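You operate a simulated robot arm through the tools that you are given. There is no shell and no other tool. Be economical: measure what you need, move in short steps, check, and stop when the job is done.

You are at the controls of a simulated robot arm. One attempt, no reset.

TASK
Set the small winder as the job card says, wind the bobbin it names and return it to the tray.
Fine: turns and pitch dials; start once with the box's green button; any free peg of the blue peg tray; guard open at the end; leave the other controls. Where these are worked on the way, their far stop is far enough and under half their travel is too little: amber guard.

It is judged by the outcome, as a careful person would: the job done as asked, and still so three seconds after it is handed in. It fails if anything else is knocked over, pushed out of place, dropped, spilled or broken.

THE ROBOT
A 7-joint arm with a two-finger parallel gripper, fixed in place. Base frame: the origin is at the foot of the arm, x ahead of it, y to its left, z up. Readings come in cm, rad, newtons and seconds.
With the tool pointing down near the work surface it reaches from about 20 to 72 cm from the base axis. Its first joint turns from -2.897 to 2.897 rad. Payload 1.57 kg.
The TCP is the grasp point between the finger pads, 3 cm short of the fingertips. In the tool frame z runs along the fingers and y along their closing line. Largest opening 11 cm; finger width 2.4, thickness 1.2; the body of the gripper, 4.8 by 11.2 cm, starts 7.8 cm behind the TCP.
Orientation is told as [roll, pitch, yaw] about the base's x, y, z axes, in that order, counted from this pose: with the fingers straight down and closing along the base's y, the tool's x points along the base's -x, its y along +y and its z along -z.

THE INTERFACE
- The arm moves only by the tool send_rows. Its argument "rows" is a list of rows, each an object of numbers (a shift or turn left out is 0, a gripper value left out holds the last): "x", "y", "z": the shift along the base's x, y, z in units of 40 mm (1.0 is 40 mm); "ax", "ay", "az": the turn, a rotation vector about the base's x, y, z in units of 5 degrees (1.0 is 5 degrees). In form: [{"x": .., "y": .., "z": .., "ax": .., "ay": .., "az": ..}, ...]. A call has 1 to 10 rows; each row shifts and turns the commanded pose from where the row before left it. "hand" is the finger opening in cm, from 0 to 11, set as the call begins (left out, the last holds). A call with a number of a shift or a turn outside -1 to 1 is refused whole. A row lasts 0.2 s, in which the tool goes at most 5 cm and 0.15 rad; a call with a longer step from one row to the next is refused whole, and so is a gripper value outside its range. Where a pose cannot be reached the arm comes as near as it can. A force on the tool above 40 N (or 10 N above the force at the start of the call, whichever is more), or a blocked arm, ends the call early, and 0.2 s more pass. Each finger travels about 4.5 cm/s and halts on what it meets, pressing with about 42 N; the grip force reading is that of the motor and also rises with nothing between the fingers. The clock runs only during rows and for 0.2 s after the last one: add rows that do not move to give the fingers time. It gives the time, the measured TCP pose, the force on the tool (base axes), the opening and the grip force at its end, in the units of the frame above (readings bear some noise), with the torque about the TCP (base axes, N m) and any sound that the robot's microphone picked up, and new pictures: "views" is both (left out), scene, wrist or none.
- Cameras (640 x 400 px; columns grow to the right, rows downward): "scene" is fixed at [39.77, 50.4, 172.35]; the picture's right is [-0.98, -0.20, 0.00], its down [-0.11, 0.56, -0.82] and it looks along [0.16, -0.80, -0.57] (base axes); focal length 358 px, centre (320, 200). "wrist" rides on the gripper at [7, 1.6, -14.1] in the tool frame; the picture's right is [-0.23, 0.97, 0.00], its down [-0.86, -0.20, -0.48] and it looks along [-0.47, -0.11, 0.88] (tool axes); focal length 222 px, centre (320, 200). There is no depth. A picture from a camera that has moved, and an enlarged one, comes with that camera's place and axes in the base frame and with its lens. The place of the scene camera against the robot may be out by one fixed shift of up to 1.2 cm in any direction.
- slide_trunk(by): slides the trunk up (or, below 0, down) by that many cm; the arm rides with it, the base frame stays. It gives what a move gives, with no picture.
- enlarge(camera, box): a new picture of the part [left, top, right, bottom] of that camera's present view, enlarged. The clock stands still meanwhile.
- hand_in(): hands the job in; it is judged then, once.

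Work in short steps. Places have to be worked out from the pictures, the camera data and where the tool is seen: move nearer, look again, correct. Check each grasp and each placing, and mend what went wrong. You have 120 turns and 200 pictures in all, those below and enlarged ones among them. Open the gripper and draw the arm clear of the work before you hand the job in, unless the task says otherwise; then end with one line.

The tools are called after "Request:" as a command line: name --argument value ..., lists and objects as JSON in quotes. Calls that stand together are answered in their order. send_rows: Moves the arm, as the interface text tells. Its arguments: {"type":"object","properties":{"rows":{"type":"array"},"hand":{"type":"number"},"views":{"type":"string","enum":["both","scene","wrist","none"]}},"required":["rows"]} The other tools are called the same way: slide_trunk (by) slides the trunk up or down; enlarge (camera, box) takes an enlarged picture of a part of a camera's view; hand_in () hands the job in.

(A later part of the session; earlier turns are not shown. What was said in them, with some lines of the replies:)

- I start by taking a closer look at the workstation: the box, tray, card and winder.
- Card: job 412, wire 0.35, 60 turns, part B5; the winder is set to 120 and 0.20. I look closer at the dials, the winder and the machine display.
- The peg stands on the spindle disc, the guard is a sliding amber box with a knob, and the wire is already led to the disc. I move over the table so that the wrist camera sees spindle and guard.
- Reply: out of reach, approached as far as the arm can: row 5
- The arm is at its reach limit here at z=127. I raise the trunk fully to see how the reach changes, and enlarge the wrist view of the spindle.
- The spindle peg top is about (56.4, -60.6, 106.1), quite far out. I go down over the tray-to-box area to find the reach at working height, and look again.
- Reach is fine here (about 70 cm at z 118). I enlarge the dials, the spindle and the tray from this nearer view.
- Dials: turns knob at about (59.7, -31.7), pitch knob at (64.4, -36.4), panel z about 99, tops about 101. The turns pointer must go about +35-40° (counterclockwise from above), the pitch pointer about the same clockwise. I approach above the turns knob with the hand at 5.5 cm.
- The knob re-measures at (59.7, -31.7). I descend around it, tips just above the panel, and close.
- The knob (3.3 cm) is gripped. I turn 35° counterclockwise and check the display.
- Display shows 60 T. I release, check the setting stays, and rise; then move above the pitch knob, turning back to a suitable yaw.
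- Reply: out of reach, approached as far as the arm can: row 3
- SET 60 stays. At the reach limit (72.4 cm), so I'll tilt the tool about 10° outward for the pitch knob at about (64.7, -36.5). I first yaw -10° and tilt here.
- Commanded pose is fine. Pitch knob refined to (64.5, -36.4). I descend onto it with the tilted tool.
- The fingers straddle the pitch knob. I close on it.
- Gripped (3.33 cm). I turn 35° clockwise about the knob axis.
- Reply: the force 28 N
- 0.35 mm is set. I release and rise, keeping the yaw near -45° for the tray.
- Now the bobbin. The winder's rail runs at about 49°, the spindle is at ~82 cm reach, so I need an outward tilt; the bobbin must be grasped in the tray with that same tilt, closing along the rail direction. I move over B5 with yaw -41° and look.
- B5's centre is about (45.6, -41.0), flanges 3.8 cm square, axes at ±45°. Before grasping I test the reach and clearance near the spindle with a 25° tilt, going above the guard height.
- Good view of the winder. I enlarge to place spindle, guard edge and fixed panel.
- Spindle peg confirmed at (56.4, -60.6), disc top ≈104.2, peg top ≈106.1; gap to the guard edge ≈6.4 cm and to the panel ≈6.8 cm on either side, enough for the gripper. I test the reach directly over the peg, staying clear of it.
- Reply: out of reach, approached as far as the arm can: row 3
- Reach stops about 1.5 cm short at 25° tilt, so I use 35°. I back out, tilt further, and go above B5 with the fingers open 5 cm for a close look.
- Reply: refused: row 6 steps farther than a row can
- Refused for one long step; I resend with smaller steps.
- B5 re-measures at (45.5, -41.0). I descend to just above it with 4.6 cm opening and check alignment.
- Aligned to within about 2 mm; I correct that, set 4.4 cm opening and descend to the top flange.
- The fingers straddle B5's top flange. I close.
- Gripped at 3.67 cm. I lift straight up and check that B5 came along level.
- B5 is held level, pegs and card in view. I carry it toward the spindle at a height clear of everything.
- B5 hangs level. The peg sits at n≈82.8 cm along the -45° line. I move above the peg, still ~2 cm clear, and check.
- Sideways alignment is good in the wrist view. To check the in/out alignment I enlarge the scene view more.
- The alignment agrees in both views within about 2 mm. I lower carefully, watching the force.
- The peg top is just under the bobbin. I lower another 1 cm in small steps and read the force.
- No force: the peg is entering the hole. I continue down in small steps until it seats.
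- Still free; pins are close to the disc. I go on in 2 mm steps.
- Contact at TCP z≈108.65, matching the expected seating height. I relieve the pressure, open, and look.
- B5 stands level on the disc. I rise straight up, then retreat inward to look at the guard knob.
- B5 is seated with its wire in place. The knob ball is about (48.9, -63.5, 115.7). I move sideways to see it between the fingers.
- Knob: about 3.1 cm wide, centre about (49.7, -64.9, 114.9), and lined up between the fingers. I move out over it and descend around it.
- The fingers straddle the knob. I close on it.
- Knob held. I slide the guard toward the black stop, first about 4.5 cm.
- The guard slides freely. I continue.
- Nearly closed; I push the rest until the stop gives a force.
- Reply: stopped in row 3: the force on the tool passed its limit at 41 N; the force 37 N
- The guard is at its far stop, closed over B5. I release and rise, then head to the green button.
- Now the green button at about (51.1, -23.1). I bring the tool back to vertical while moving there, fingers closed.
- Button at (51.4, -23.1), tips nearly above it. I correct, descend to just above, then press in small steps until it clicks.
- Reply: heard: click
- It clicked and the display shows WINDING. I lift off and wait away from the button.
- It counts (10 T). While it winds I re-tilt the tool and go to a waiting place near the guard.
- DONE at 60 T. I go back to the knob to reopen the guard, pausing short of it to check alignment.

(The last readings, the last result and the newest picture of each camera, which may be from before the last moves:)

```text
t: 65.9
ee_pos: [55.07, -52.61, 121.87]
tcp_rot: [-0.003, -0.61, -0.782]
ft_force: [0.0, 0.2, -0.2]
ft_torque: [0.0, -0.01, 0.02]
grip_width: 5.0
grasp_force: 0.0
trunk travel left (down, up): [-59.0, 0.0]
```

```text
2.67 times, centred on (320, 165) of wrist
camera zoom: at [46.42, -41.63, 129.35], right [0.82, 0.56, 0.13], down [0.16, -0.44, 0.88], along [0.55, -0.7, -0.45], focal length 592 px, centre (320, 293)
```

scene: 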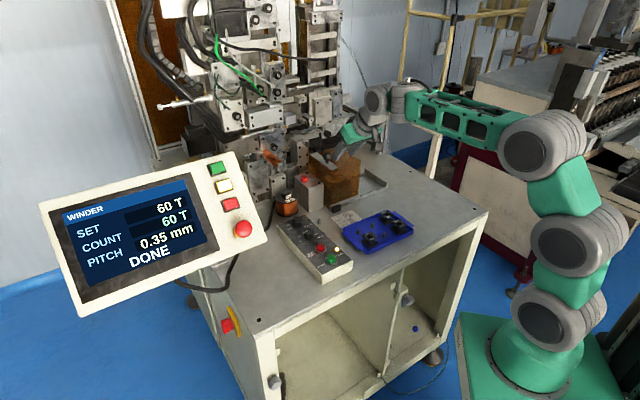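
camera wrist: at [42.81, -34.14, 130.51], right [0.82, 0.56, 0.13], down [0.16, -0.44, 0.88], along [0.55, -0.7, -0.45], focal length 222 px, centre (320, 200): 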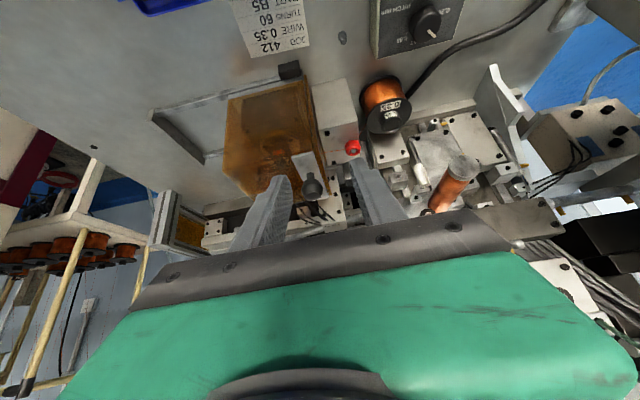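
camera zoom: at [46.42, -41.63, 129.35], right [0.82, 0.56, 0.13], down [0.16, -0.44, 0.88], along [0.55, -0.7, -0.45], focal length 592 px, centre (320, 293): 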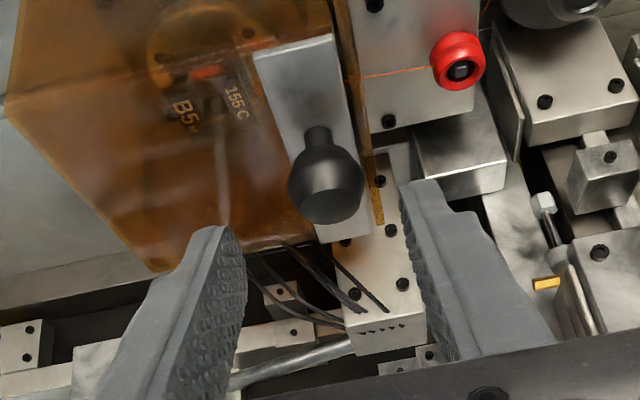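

Aligned. I move out and down around the knob, then grip it.

Request:
send_rows --rows '[{"x": 0.26, "y": -0.23, "z": -0.2}, {"x": 0.26, "y": -0.23, "z": -0.3}, {"x": 0.23, "y": -0.22, "z": -0.3}, {"z": -0.35}, {"z": -0.22}, {}]' --views "none"

Request:
send_rows --rows '[{}, {}, {}]' --hand 1.5 --views "none"

Request:
enlarge --camera "scene" --box '[300, 125, 396, 205]'

```text
t: 67.3
ee_pos: [58.09, -55.03, 116.14]
tcp_rot: [-0.001, -0.608, -0.784]
ft_force: [0.0, 0.4, 0.1]
ft_torque: [0.01, 0.02, 0.01]
grip_width: 5.01
grasp_force: 0.0
trunk travel left (down, up): [-59.0, 0.0]
```

```text
t: 68.1
ee_pos: [57.97, -55.13, 116.11]
tcp_rot: [-0.002, -0.609, -0.784]
ft_force: [-3.4, -3.0, -0.4]
ft_torque: [-0.11, 0.0, -0.12]
grip_width: 3.14
grasp_force: 29.8
trunk travel left (down, up): [-59.0, 0.0]
```

```text
5.00 times, centred on (348, 165) of scene
camera zoom: at [39.77, 50.4, 172.35], right [-0.98, -0.2, 0.0], down [-0.11, 0.56, -0.82], along [0.16, -0.8, -0.57], focal length 1788 px, centre (180, 375)
```

zoom: 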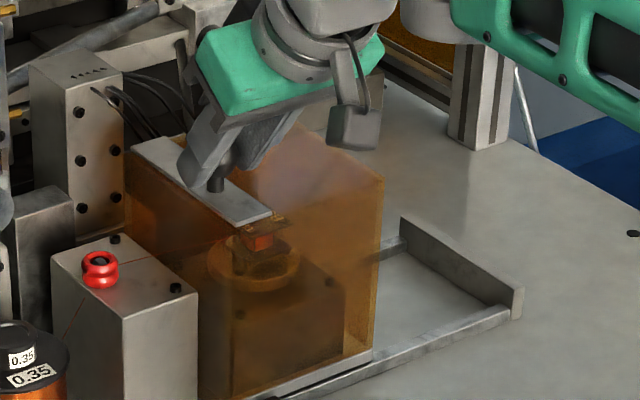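

Gripped. I slide the guard back open.

Request:
send_rows --rows '[{"x": -0.15, "y": -0.15}, {"x": -0.27, "y": -0.27}, {"x": -0.3, "y": -0.3}, {"x": -0.3, "y": -0.3}, {"x": -0.3, "y": -0.3}, {"x": -0.3, "y": -0.3}, {"x": -0.3, "y": -0.3}, {"x": -0.25, "y": -0.25}, {}]' --views "none"

Request:
send_rows --rows '[{"x": -0.12, "y": -0.12}, {"x": -0.1, "y": -0.1}, {}]' --views "none"

Request:
enlarge --camera "scene" --box '[310, 125, 406, 205]'

```text
t: 70.1
ee_pos: [49.27, -63.73, 116.15]
tcp_rot: [-0.006, -0.612, -0.784]
ft_force: [3.2, -4.7, 6.5]
ft_torque: [-0.15, 0.04, -0.08]
grip_width: 3.12
grasp_force: 39.6
trunk travel left (down, up): [-59.0, 0.0]
```

```text
t: 70.9
ee_pos: [48.75, -64.27, 116.06]
tcp_rot: [-0.005, -0.61, -0.774]
ft_force: [23.3, 13.4, 5.9]
ft_torque: [-0.03, -0.9, 0.55]
grip_width: 3.07
grasp_force: 40.2
trunk travel left (down, up): [-59.0, 0.0]
```

```text
5.00 times, centred on (358, 165) of scene
camera zoom: at [39.77, 50.4, 172.35], right [-0.98, -0.2, 0.0], down [-0.11, 0.56, -0.82], along [0.16, -0.8, -0.57], focal length 1788 px, centre (130, 375)
```

zoom: 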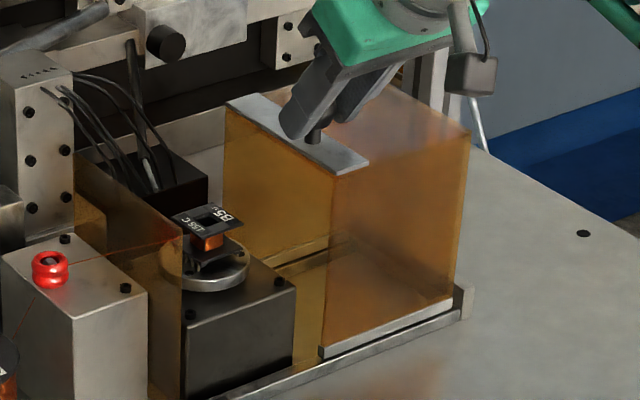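

The guard is fully open and B5 is wound, but it now stands rotated. I release the knob, rise, and look at B5's orientation.

Request:
send_rows --rows '[{"x": 0.05, "y": 0.05}, {}, {}, {"z": 0.6}, {"z": 0.8}, {"x": -0.4, "y": 0.4}, {"x": 0.3, "y": 0.6}, {"x": 0.6, "y": 0.5}, {}]' --hand 5 --views "none"

Request:
enlarge --camera "wrist" --box '[240, 60, 440, 185]'

Request:
enlarge --camera "scene" --box '[324, 155, 356, 185]'

```text
t: 72.9
ee_pos: [50.59, -58.45, 121.86]
tcp_rot: [0.0, -0.611, -0.784]
ft_force: [0.4, -0.8, -0.5]
ft_torque: [-0.03, -0.01, 0.02]
grip_width: 4.98
grasp_force: 0.1
trunk travel left (down, up): [-59.0, 0.0]
```

```text
3.20 times, centred on (340, 122) of wrist
camera zoom: at [42.0, -47.55, 129.39], right [0.82, 0.56, 0.13], down [0.16, -0.44, 0.88], along [0.55, -0.7, -0.45], focal length 711 px, centre (256, 448)
```

zoom: 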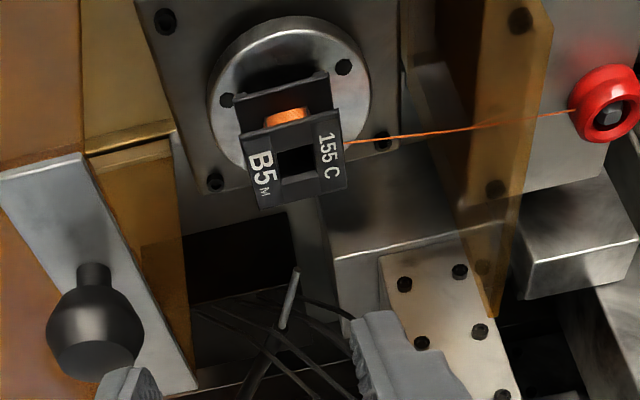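

```text
13.33 times, centred on (340, 170) of scene
camera zoom: at [39.77, 50.4, 172.35], right [-0.98, -0.2, 0.0], down [-0.11, 0.56, -0.82], along [0.16, -0.8, -0.57], focal length 4769 px, centre (53, 600)
```

zoom: 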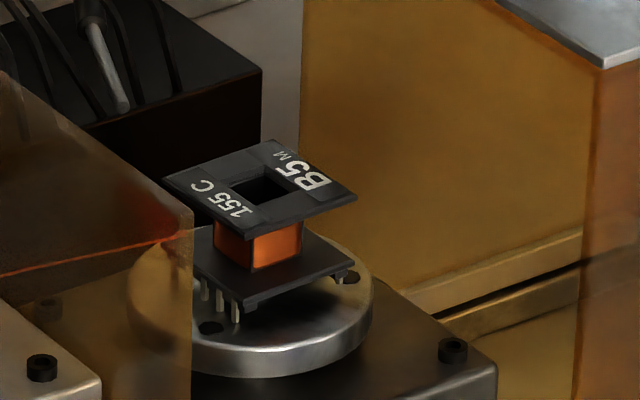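

B5 stands square to the rail again (turned by a quarter, edges at ~46°), so the same tilted grasp works. I go back above it.

Request:
send_rows --rows '[{"x": 0.4, "y": 0.2}, {"x": 0.3, "y": -0.15, "z": -0.4}, {"x": 0.3, "y": -0.25, "z": -0.6}, {"x": 0.2, "y": -0.13, "z": -0.6}, {"z": -0.5}, {}]' --views "none"

Request:
enlarge --camera "wrist" --box '[220, 90, 420, 215]'

```text
t: 74.3
ee_pos: [55.67, -59.79, 113.48]
tcp_rot: [-0.001, -0.608, -0.784]
ft_force: [-0.3, -0.6, -0.7]
ft_torque: [0.0, 0.0, 0.0]
grip_width: 5.0
grasp_force: 0.0
trunk travel left (down, up): [-59.0, 0.0]
```

```text
3.20 times, centred on (320, 152) of wrist
camera zoom: at [46.97, -48.88, 121.06], right [0.82, 0.56, 0.13], down [0.16, -0.44, 0.88], along [0.55, -0.7, -0.45], focal length 711 px, centre (320, 352)
```

zoom: 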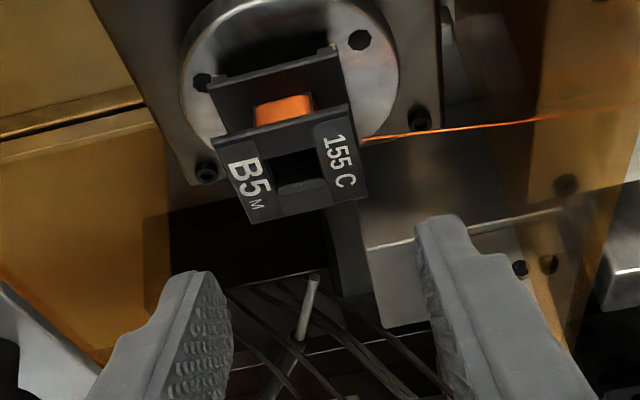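

B5 is slightly farther out than at release; I adjust 3-4 mm and descend to the same height.

Request:
send_rows --rows '[{"x": 0.075, "y": -0.1, "z": -0.3}, {"z": -0.5}, {"z": -0.4}, {}]' --views "none"

Request:
enlarge --camera "wrist" --box '[220, 90, 420, 215]'

Request:
enlarge --camera "scene" --box '[324, 155, 356, 185]'

```text
t: 75.3
ee_pos: [55.7, -60.2, 108.72]
tcp_rot: [-0.001, -0.609, -0.782]
ft_force: [-0.5, -0.8, -0.1]
ft_torque: [0.01, -0.02, 0.05]
grip_width: 5.01
grasp_force: 0.1
trunk travel left (down, up): [-59.0, 0.0]
```

```text
3.20 times, centred on (320, 152) of wrist
camera zoom: at [47.17, -49.3, 116.26], right [0.82, 0.56, 0.13], down [0.16, -0.44, 0.88], along [0.55, -0.7, -0.45], focal length 711 px, centre (320, 352)
```

zoom: 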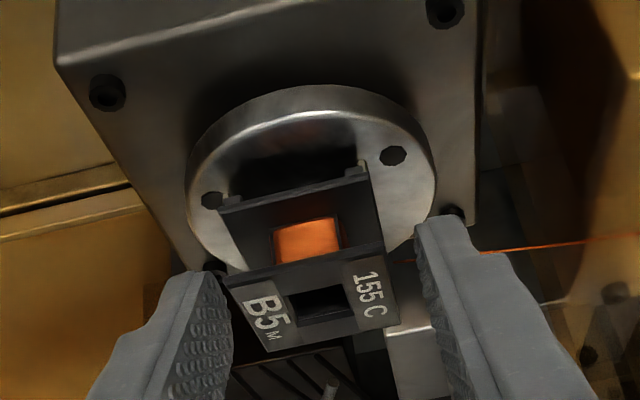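

```text
13.33 times, centred on (340, 170) of scene
camera zoom: at [39.77, 50.4, 172.35], right [-0.98, -0.2, 0.0], down [-0.11, 0.56, -0.82], along [0.16, -0.8, -0.57], focal length 4769 px, centre (53, 600)
```

zoom: 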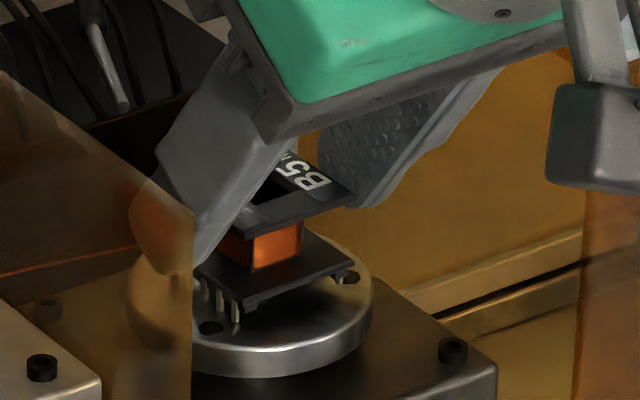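

Nicely straddled. I grip B5.

Request:
send_rows --rows '[{}, {}, {}]' --hand 2.5 --views "none"

Request:
enlarge --camera "wrist" --box '[220, 90, 420, 215]'

```text
t: 76.1
ee_pos: [55.71, -60.33, 108.67]
tcp_rot: [0.001, -0.609, -0.784]
ft_force: [-0.5, 0.0, 0.3]
ft_torque: [-0.04, 0.0, -0.01]
grip_width: 3.64
grasp_force: 32.3
trunk travel left (down, up): [-59.0, 0.0]
```

```text
3.20 times, centred on (320, 152) of wrist
camera zoom: at [47.17, -49.3, 116.27], right [0.82, 0.56, 0.13], down [0.16, -0.44, 0.88], along [0.55, -0.7, -0.45], focal length 711 px, centre (320, 352)
```

zoom: 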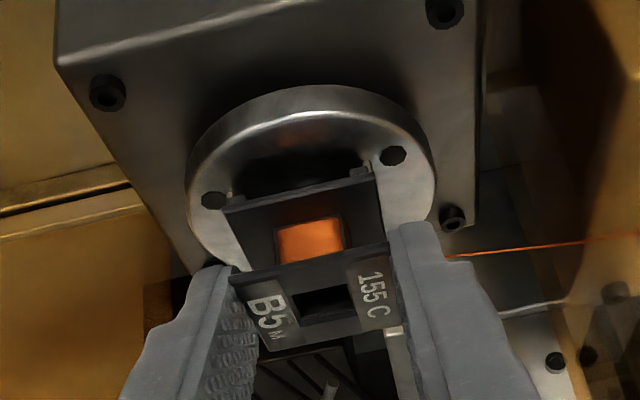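

Gripped (3.64 cm). I lift straight up off the peg in gentle steps.

Request:
send_rows --rows '[{"z": 0.2}, {"z": 0.3}, {"z": 0.4}, {"z": 0.4}, {}]' --views "none"

Request:
enlarge --camera "scene" --box '[316, 135, 364, 185]'

```text
t: 77.3
ee_pos: [55.77, -60.4, 113.74]
tcp_rot: [-0.002, -0.606, -0.783]
ft_force: [-0.6, 0.0, 0.7]
ft_torque: [-0.04, -0.02, 0.02]
grip_width: 3.59
grasp_force: 42.1
trunk travel left (down, up): [-59.0, 0.0]
```

```text
8.00 times, centred on (340, 160) of scene
camera zoom: at [39.77, 50.4, 172.35], right [-0.98, -0.2, 0.0], down [-0.11, 0.56, -0.82], along [0.16, -0.8, -0.57], focal length 2861 px, centre (160, 520)
```

zoom: 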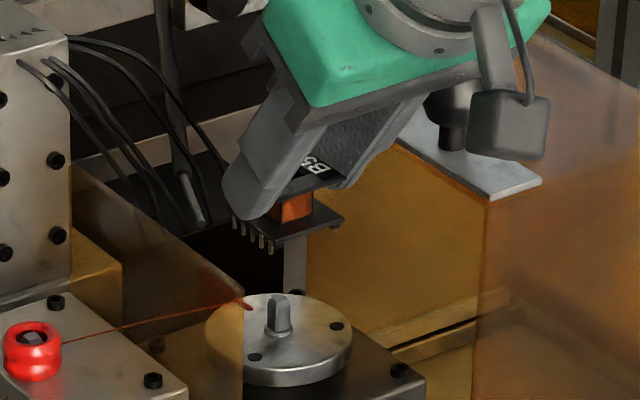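

B5 is off, wound, level, the wire left behind on the winder. I carry it back above its own now-free tray peg.

Request:
send_rows --rows '[{"z": 0.4, "x": -0.2, "y": 0.3}, {"z": 0.4, "x": -0.3, "y": 0.5}, {"x": -0.4, "y": 0.75}, {"x": -0.4, "y": 0.75}, {"x": -0.4, "y": 0.75}, {"x": -0.4, "y": 0.75}, {"x": -0.4, "y": 0.75, "z": -0.5}, {"x": -0.33, "y": 0.56, "z": -0.6}, {}]' --views "none"

Request:
enlarge --camera "wrist" --box '[200, 60, 440, 210]'

Request:
enlarge --camera "scene" --box '[330, 170, 426, 250]'

```text
t: 79.3
ee_pos: [44.53, -39.53, 112.75]
tcp_rot: [-0.001, -0.607, -0.784]
ft_force: [0.2, -0.4, 0.1]
ft_torque: [0.0, 0.0, 0.0]
grip_width: 3.61
grasp_force: 42.0
trunk travel left (down, up): [-59.0, 0.0]
```

```text
2.67 times, centred on (320, 135) of wrist
camera zoom: at [35.86, -28.65, 120.31], right [0.82, 0.56, 0.13], down [0.16, -0.44, 0.88], along [0.55, -0.7, -0.45], focal length 592 px, centre (320, 373)
```

zoom: 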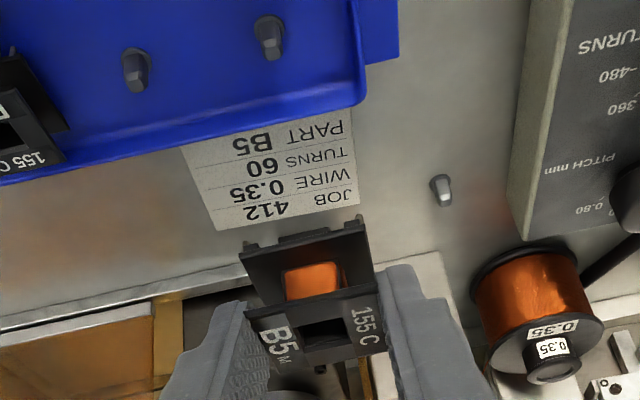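

```text
5.00 times, centred on (378, 210) of scene
camera zoom: at [39.77, 50.4, 172.35], right [-0.98, -0.2, 0.0], down [-0.11, 0.56, -0.82], along [0.16, -0.8, -0.57], focal length 1788 px, centre (30, 150)
```

zoom: 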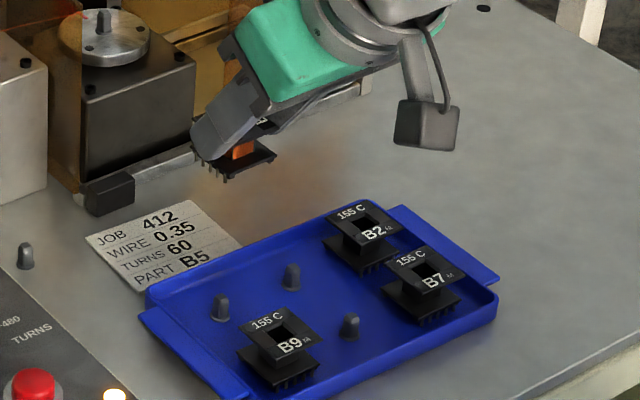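

The peg measures (45.5, -41.0). I correct 4 mm in y and descend to just above the peg.

Request:
send_rows --rows '[{"x": -0.01, "y": -0.1, "z": -0.5}, {"z": -0.8}, {"z": -0.9}, {}]' --views "none"

Request:
enlarge --camera "wrist" --box '[220, 60, 420, 210]'

Request:
enlarge --camera "scene" --box '[350, 200, 398, 240]'

```text
t: 80.3
ee_pos: [44.29, -40.22, 103.77]
tcp_rot: [-0.003, -0.61, -0.783]
ft_force: [-0.2, 0.5, -0.4]
ft_torque: [0.01, -0.01, -0.02]
grip_width: 3.57
grasp_force: 42.0
trunk travel left (down, up): [-59.0, 0.0]
```

```text
2.67 times, centred on (320, 135) of wrist
camera zoom: at [35.72, -29.32, 111.28], right [0.82, 0.56, 0.13], down [0.16, -0.44, 0.88], along [0.55, -0.7, -0.45], focal length 592 px, centre (320, 373)
```

zoom: 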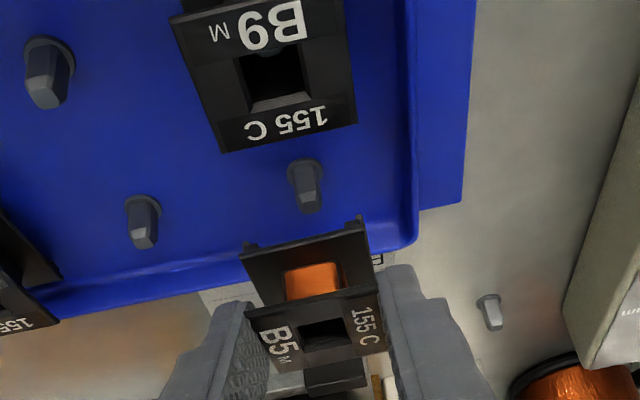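

```text
10.00 times, centred on (374, 220) of scene
camera zoom: at [39.77, 50.4, 172.35], right [-0.98, -0.2, 0.0], down [-0.11, 0.56, -0.82], along [0.16, -0.8, -0.57], focal length 3577 px, centre (-220, 0)
```

zoom: 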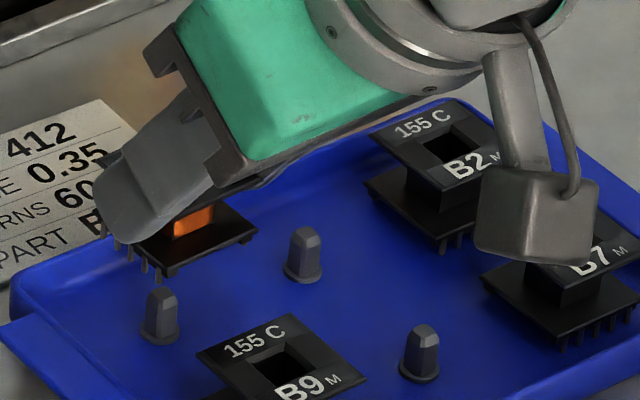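

Need finer check of the in/out alignment; I correct the sideways 2 mm and enlarge.

Request:
send_rows --rows '[{"x": 0.035, "y": 0.035, "z": -0.1}, {}]' --views "none"

Request:
enlarge --camera "scene" --box '[355, 212, 379, 236]'

Request:
enlarge --camera "wrist" --box '[270, 110, 350, 200]'

```text
t: 80.9
ee_pos: [44.56, -40.13, 103.35]
tcp_rot: [-0.003, -0.608, -0.785]
ft_force: [-0.6, 0.8, -0.1]
ft_torque: [0.0, -0.05, 0.0]
grip_width: 3.58
grasp_force: 41.5
trunk travel left (down, up): [-59.0, 0.0]
```

```text
16.00 times, centred on (367, 224) of scene
camera zoom: at [39.77, 50.4, 172.35], right [-0.98, -0.2, 0.0], down [-0.11, 0.56, -0.82], along [0.16, -0.8, -0.57], focal length 5723 px, centre (-432, -184)
```

zoom: 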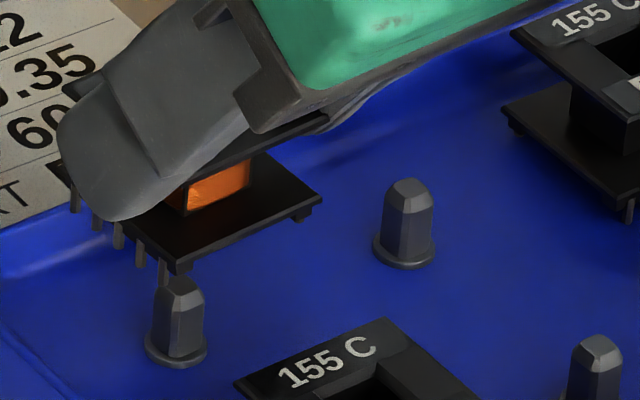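

```text
4.44 times, centred on (310, 155) of wrist
camera zoom: at [35.91, -29.21, 110.96], right [0.82, 0.56, 0.13], down [0.16, -0.44, 0.88], along [0.55, -0.7, -0.45], focal length 987 px, centre (364, 400)
```

zoom: 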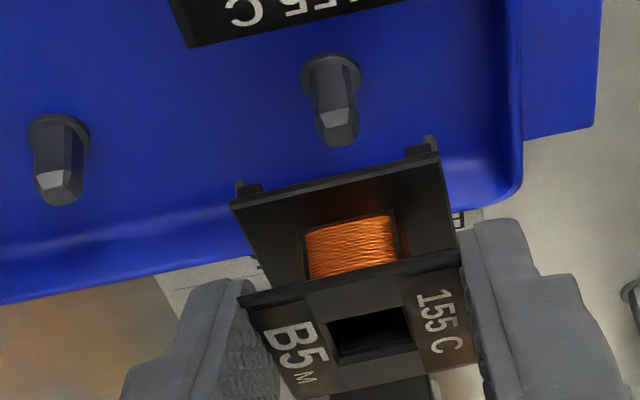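

Now aligned in both views (bottom flange centre right over the peg). I lower.

Request:
send_rows --rows '[{"z": -0.2}, {"z": -0.2}, {"z": -0.15}, {}]' --views "none"

Request:
enlarge --camera "scene" --box '[355, 212, 379, 236]'

```text
t: 81.9
ee_pos: [44.52, -40.05, 101.23]
tcp_rot: [-0.001, -0.609, -0.783]
ft_force: [0.4, 0.7, 0.2]
ft_torque: [-0.05, 0.01, 0.01]
grip_width: 3.62
grasp_force: 41.7
trunk travel left (down, up): [-59.0, 0.0]
```

```text
16.00 times, centred on (367, 224) of scene
camera zoom: at [39.77, 50.4, 172.35], right [-0.98, -0.2, 0.0], down [-0.11, 0.56, -0.82], along [0.16, -0.8, -0.57], focal length 5723 px, centre (-432, -184)
```

zoom: 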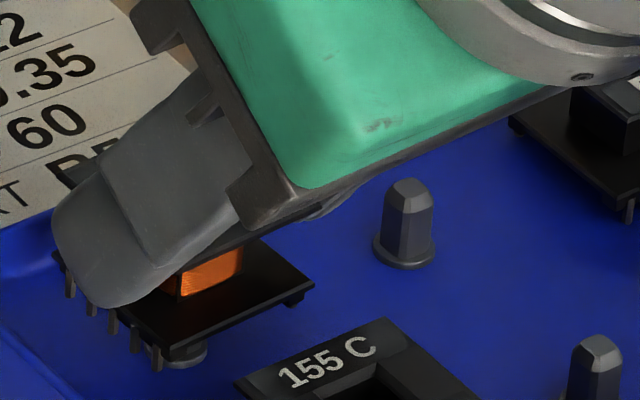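

The peg is inside the hole, no force. I lower the last centimetre in small steps, watching for contact.

Request:
send_rows --rows '[{"z": -0.1}, {"z": -0.08}, {}]' --views "none"

Request:
send_rows --rows '[{"z": -0.06}, {}]' --views "none"

Request:
send_rows --rows '[{"z": -0.05}, {}]' --views "none"

```text
t: 82.7
ee_pos: [44.37, -39.95, 100.55]
tcp_rot: [-0.001, -0.606, -0.784]
ft_force: [-0.2, 0.1, 0.7]
ft_torque: [0.0, 0.0, -0.02]
grip_width: 3.59
grasp_force: 41.7
trunk travel left (down, up): [-59.0, 0.0]
```

```text
t: 83.3
ee_pos: [44.58, -40.07, 100.3]
tcp_rot: [-0.001, -0.609, -0.784]
ft_force: [0.6, -0.3, -0.7]
ft_torque: [0.0, 0.0, 0.0]
grip_width: 3.61
grasp_force: 41.6
trunk travel left (down, up): [-59.0, 0.0]
```

```text
t: 83.9
ee_pos: [44.49, -40.04, 99.99]
tcp_rot: [-0.001, -0.608, -0.782]
ft_force: [0.2, 0.2, -0.4]
ft_torque: [0.0, 0.01, 0.01]
grip_width: 3.6
grasp_force: 42.3
trunk travel left (down, up): [-59.0, 0.0]
```

Request:
send_rows --rows '[{"z": -0.04}, {}]' --views "none"

Request:
enlarge --camera "scene" --box '[350, 212, 382, 240]'

Request:
enlarge --camera "wrist" --box '[220, 90, 420, 215]'

```text
t: 84.5
ee_pos: [44.4, -40.05, 99.84]
tcp_rot: [-0.003, -0.61, -0.782]
ft_force: [0.6, 0.0, 0.8]
ft_torque: [-0.04, -0.03, -0.02]
grip_width: 3.61
grasp_force: 42.3
trunk travel left (down, up): [-59.0, 0.0]
```

```text
14.29 times, centred on (366, 226) of scene
camera zoom: at [39.77, 50.4, 172.35], right [-0.98, -0.2, 0.0], down [-0.11, 0.56, -0.82], along [0.16, -0.8, -0.57], focal length 5110 px, centre (-337, -171)
```

zoom: 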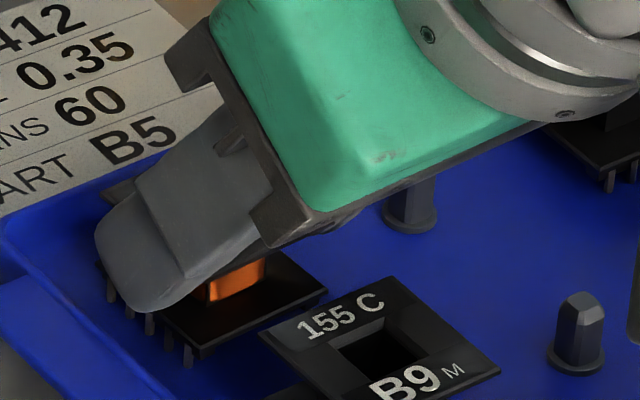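

```text
3.20 times, centred on (320, 152) of wrist
camera zoom: at [35.83, -29.18, 107.46], right [0.82, 0.56, 0.13], down [0.16, -0.44, 0.88], along [0.55, -0.7, -0.45], focal length 711 px, centre (320, 352)
```

zoom: 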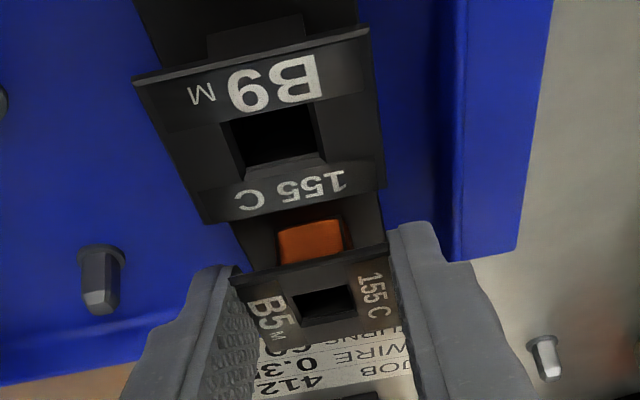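

Still no contact; a bit lower in 1.5 mm steps.

Request:
send_rows --rows '[{"z": -0.04}, {}]' --views "none"

Request:
send_rows --rows '[{"z": -0.04}, {}]' --views "none"

```text
t: 85.1
ee_pos: [44.42, -40.05, 99.87]
tcp_rot: [-0.003, -0.612, -0.784]
ft_force: [-0.2, 1.7, 7.1]
ft_torque: [-0.07, 0.01, 0.04]
grip_width: 3.61
grasp_force: 42.6
trunk travel left (down, up): [-59.0, 0.0]
```

```text
t: 85.7
ee_pos: [44.53, -40.15, 99.9]
tcp_rot: [-0.003, -0.613, -0.784]
ft_force: [0.7, 0.2, 18.5]
ft_torque: [-0.12, -0.1, -0.04]
grip_width: 3.58
grasp_force: 42.4
trunk travel left (down, up): [-59.0, 0.0]
```

Contact: B5 is seated. I ease up slightly, open just a little (4.5 cm, wall side is narrow), and rise.

Request:
send_rows --rows '[{"z": 0.07}, {}, {}]' --hand 4.4 --views "none"

Request:
enlarge --camera "wrist" --box '[220, 90, 420, 215]'

```text
t: 86.5
ee_pos: [44.4, -40.04, 99.67]
tcp_rot: [-0.002, -0.608, -0.783]
ft_force: [0.1, 0.4, 0.2]
ft_torque: [0.0, 0.0, 0.02]
grip_width: 4.43
grasp_force: 0.1
trunk travel left (down, up): [-59.0, 0.0]
```

```text
3.20 times, centred on (320, 152) of wrist
camera zoom: at [35.8, -29.13, 107.36], right [0.82, 0.56, 0.13], down [0.16, -0.44, 0.88], along [0.55, -0.7, -0.45], focal length 711 px, centre (320, 352)
```

zoom: 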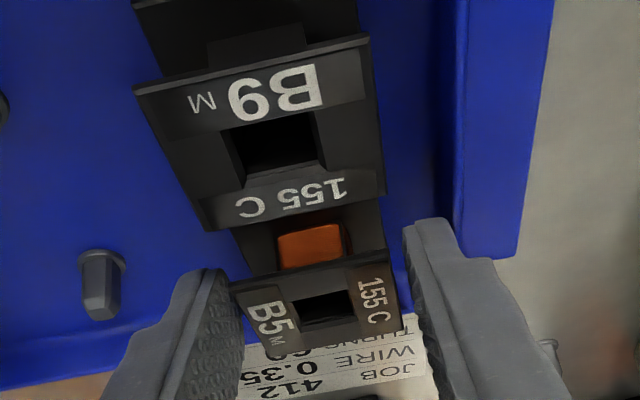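

Released cleanly. I rise straight up and draw back, then check everything.

Request:
send_rows --rows '[{"z": 0.4}, {"z": 0.8}, {"z": 0.9}, {"z": 0.9}, {"z": 0.9}, {"x": -0.6, "y": 0.6, "z": 0.3}, {"x": -0.6, "y": 0.8}, {"x": -0.6, "y": 0.8}, {}]'

Request:
enlarge --camera "scene" --box '[330, 195, 410, 250]'

Request:
enlarge --camera "scene" --box '[270, 140, 400, 270]'

```text
t: 88.5
ee_pos: [37.28, -31.33, 116.56]
tcp_rot: [-0.002, -0.609, -0.784]
ft_force: [0.1, 0.8, -0.9]
ft_torque: [0.01, -0.04, 0.01]
grip_width: 4.42
grasp_force: 0.0
trunk travel left (down, up): [-59.0, 0.0]
camera wrist: at [28.61, -20.28, 124.14], right [0.82, 0.56, 0.13], down [0.16, -0.44, 0.88], along [0.55, -0.7, -0.45], focal length 222 px, centre (320, 200)
```

scene: 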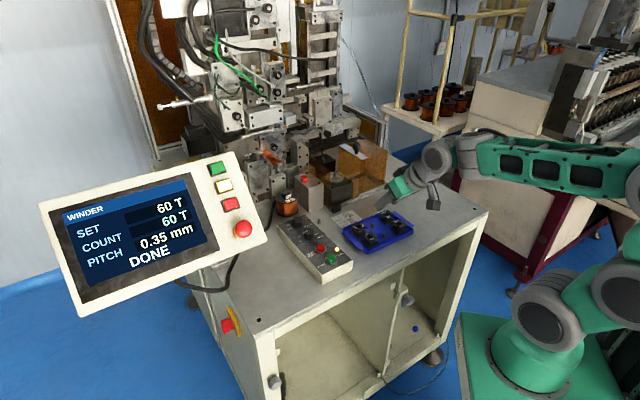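
wrist: 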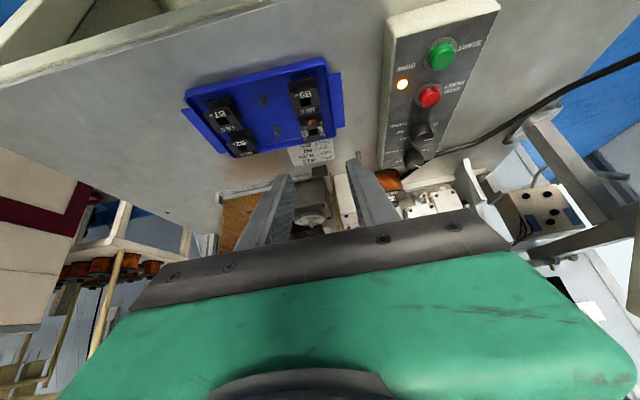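

```text
7.27 times, centred on (370, 222) of scene
camera zoom: at [39.77, 50.4, 172.35], right [-0.98, -0.2, 0.0], down [-0.11, 0.56, -0.82], along [0.16, -0.8, -0.57], focal length 2601 px, centre (-44, 36)
```

zoom: 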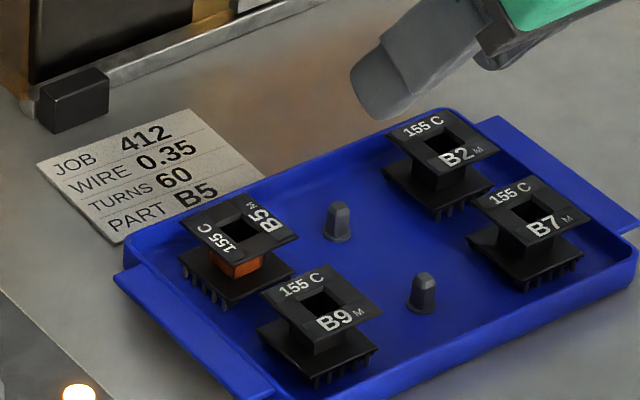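

```text
3.08 times, centred on (335, 205) of scene
camera zoom: at [39.77, 50.4, 172.35], right [-0.98, -0.2, 0.0], down [-0.11, 0.56, -0.82], along [0.16, -0.8, -0.57], focal length 1100 px, centre (274, 185)
```

zoom: 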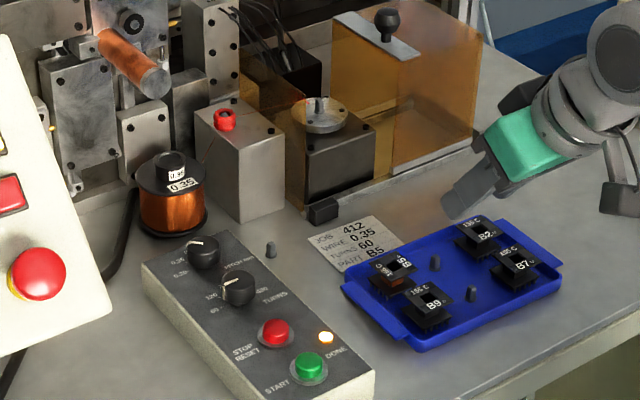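

B5 sits wound on its peg, the guard is open, and the display reads DONE 60 T. I draw the arm further clear and open the hand.

Request:
send_rows --rows '[{"z": 0.8}, {"z": 0.8, "y": 0.4}, {"x": -0.4, "y": 0.8}, {"x": -0.4, "y": 0.8}, {}, {}]' --hand 8 --views "scene"

```text
t: 90.1
ee_pos: [34.61, -22.24, 120.26]
tcp_rot: [-0.02, -0.538, -0.743]
ft_force: [0.1, -0.3, -0.2]
ft_torque: [0.0, -0.03, -0.02]
grip_width: 8.01
grasp_force: 0.0
trunk travel left (down, up): [-59.0, 0.0]
stopped in row 6: the arm was blocked; the commanded pose is now the measured one
```

scene: 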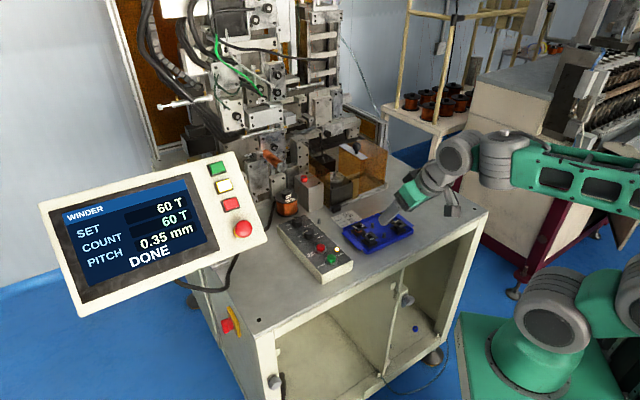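

The arm folded to a joint limit but is well clear (20 cm above the table), hand open and empty; the work is undisturbed. I hand in.

Request:
hand_in

```text
The job is handed in.
```

The winder was set to 60 turns and 0.35 mm pitch, B5 was wound (display: DONE, 60 T) and put back on its own peg in the blue tray, and the guard was left open; the job is handed in.
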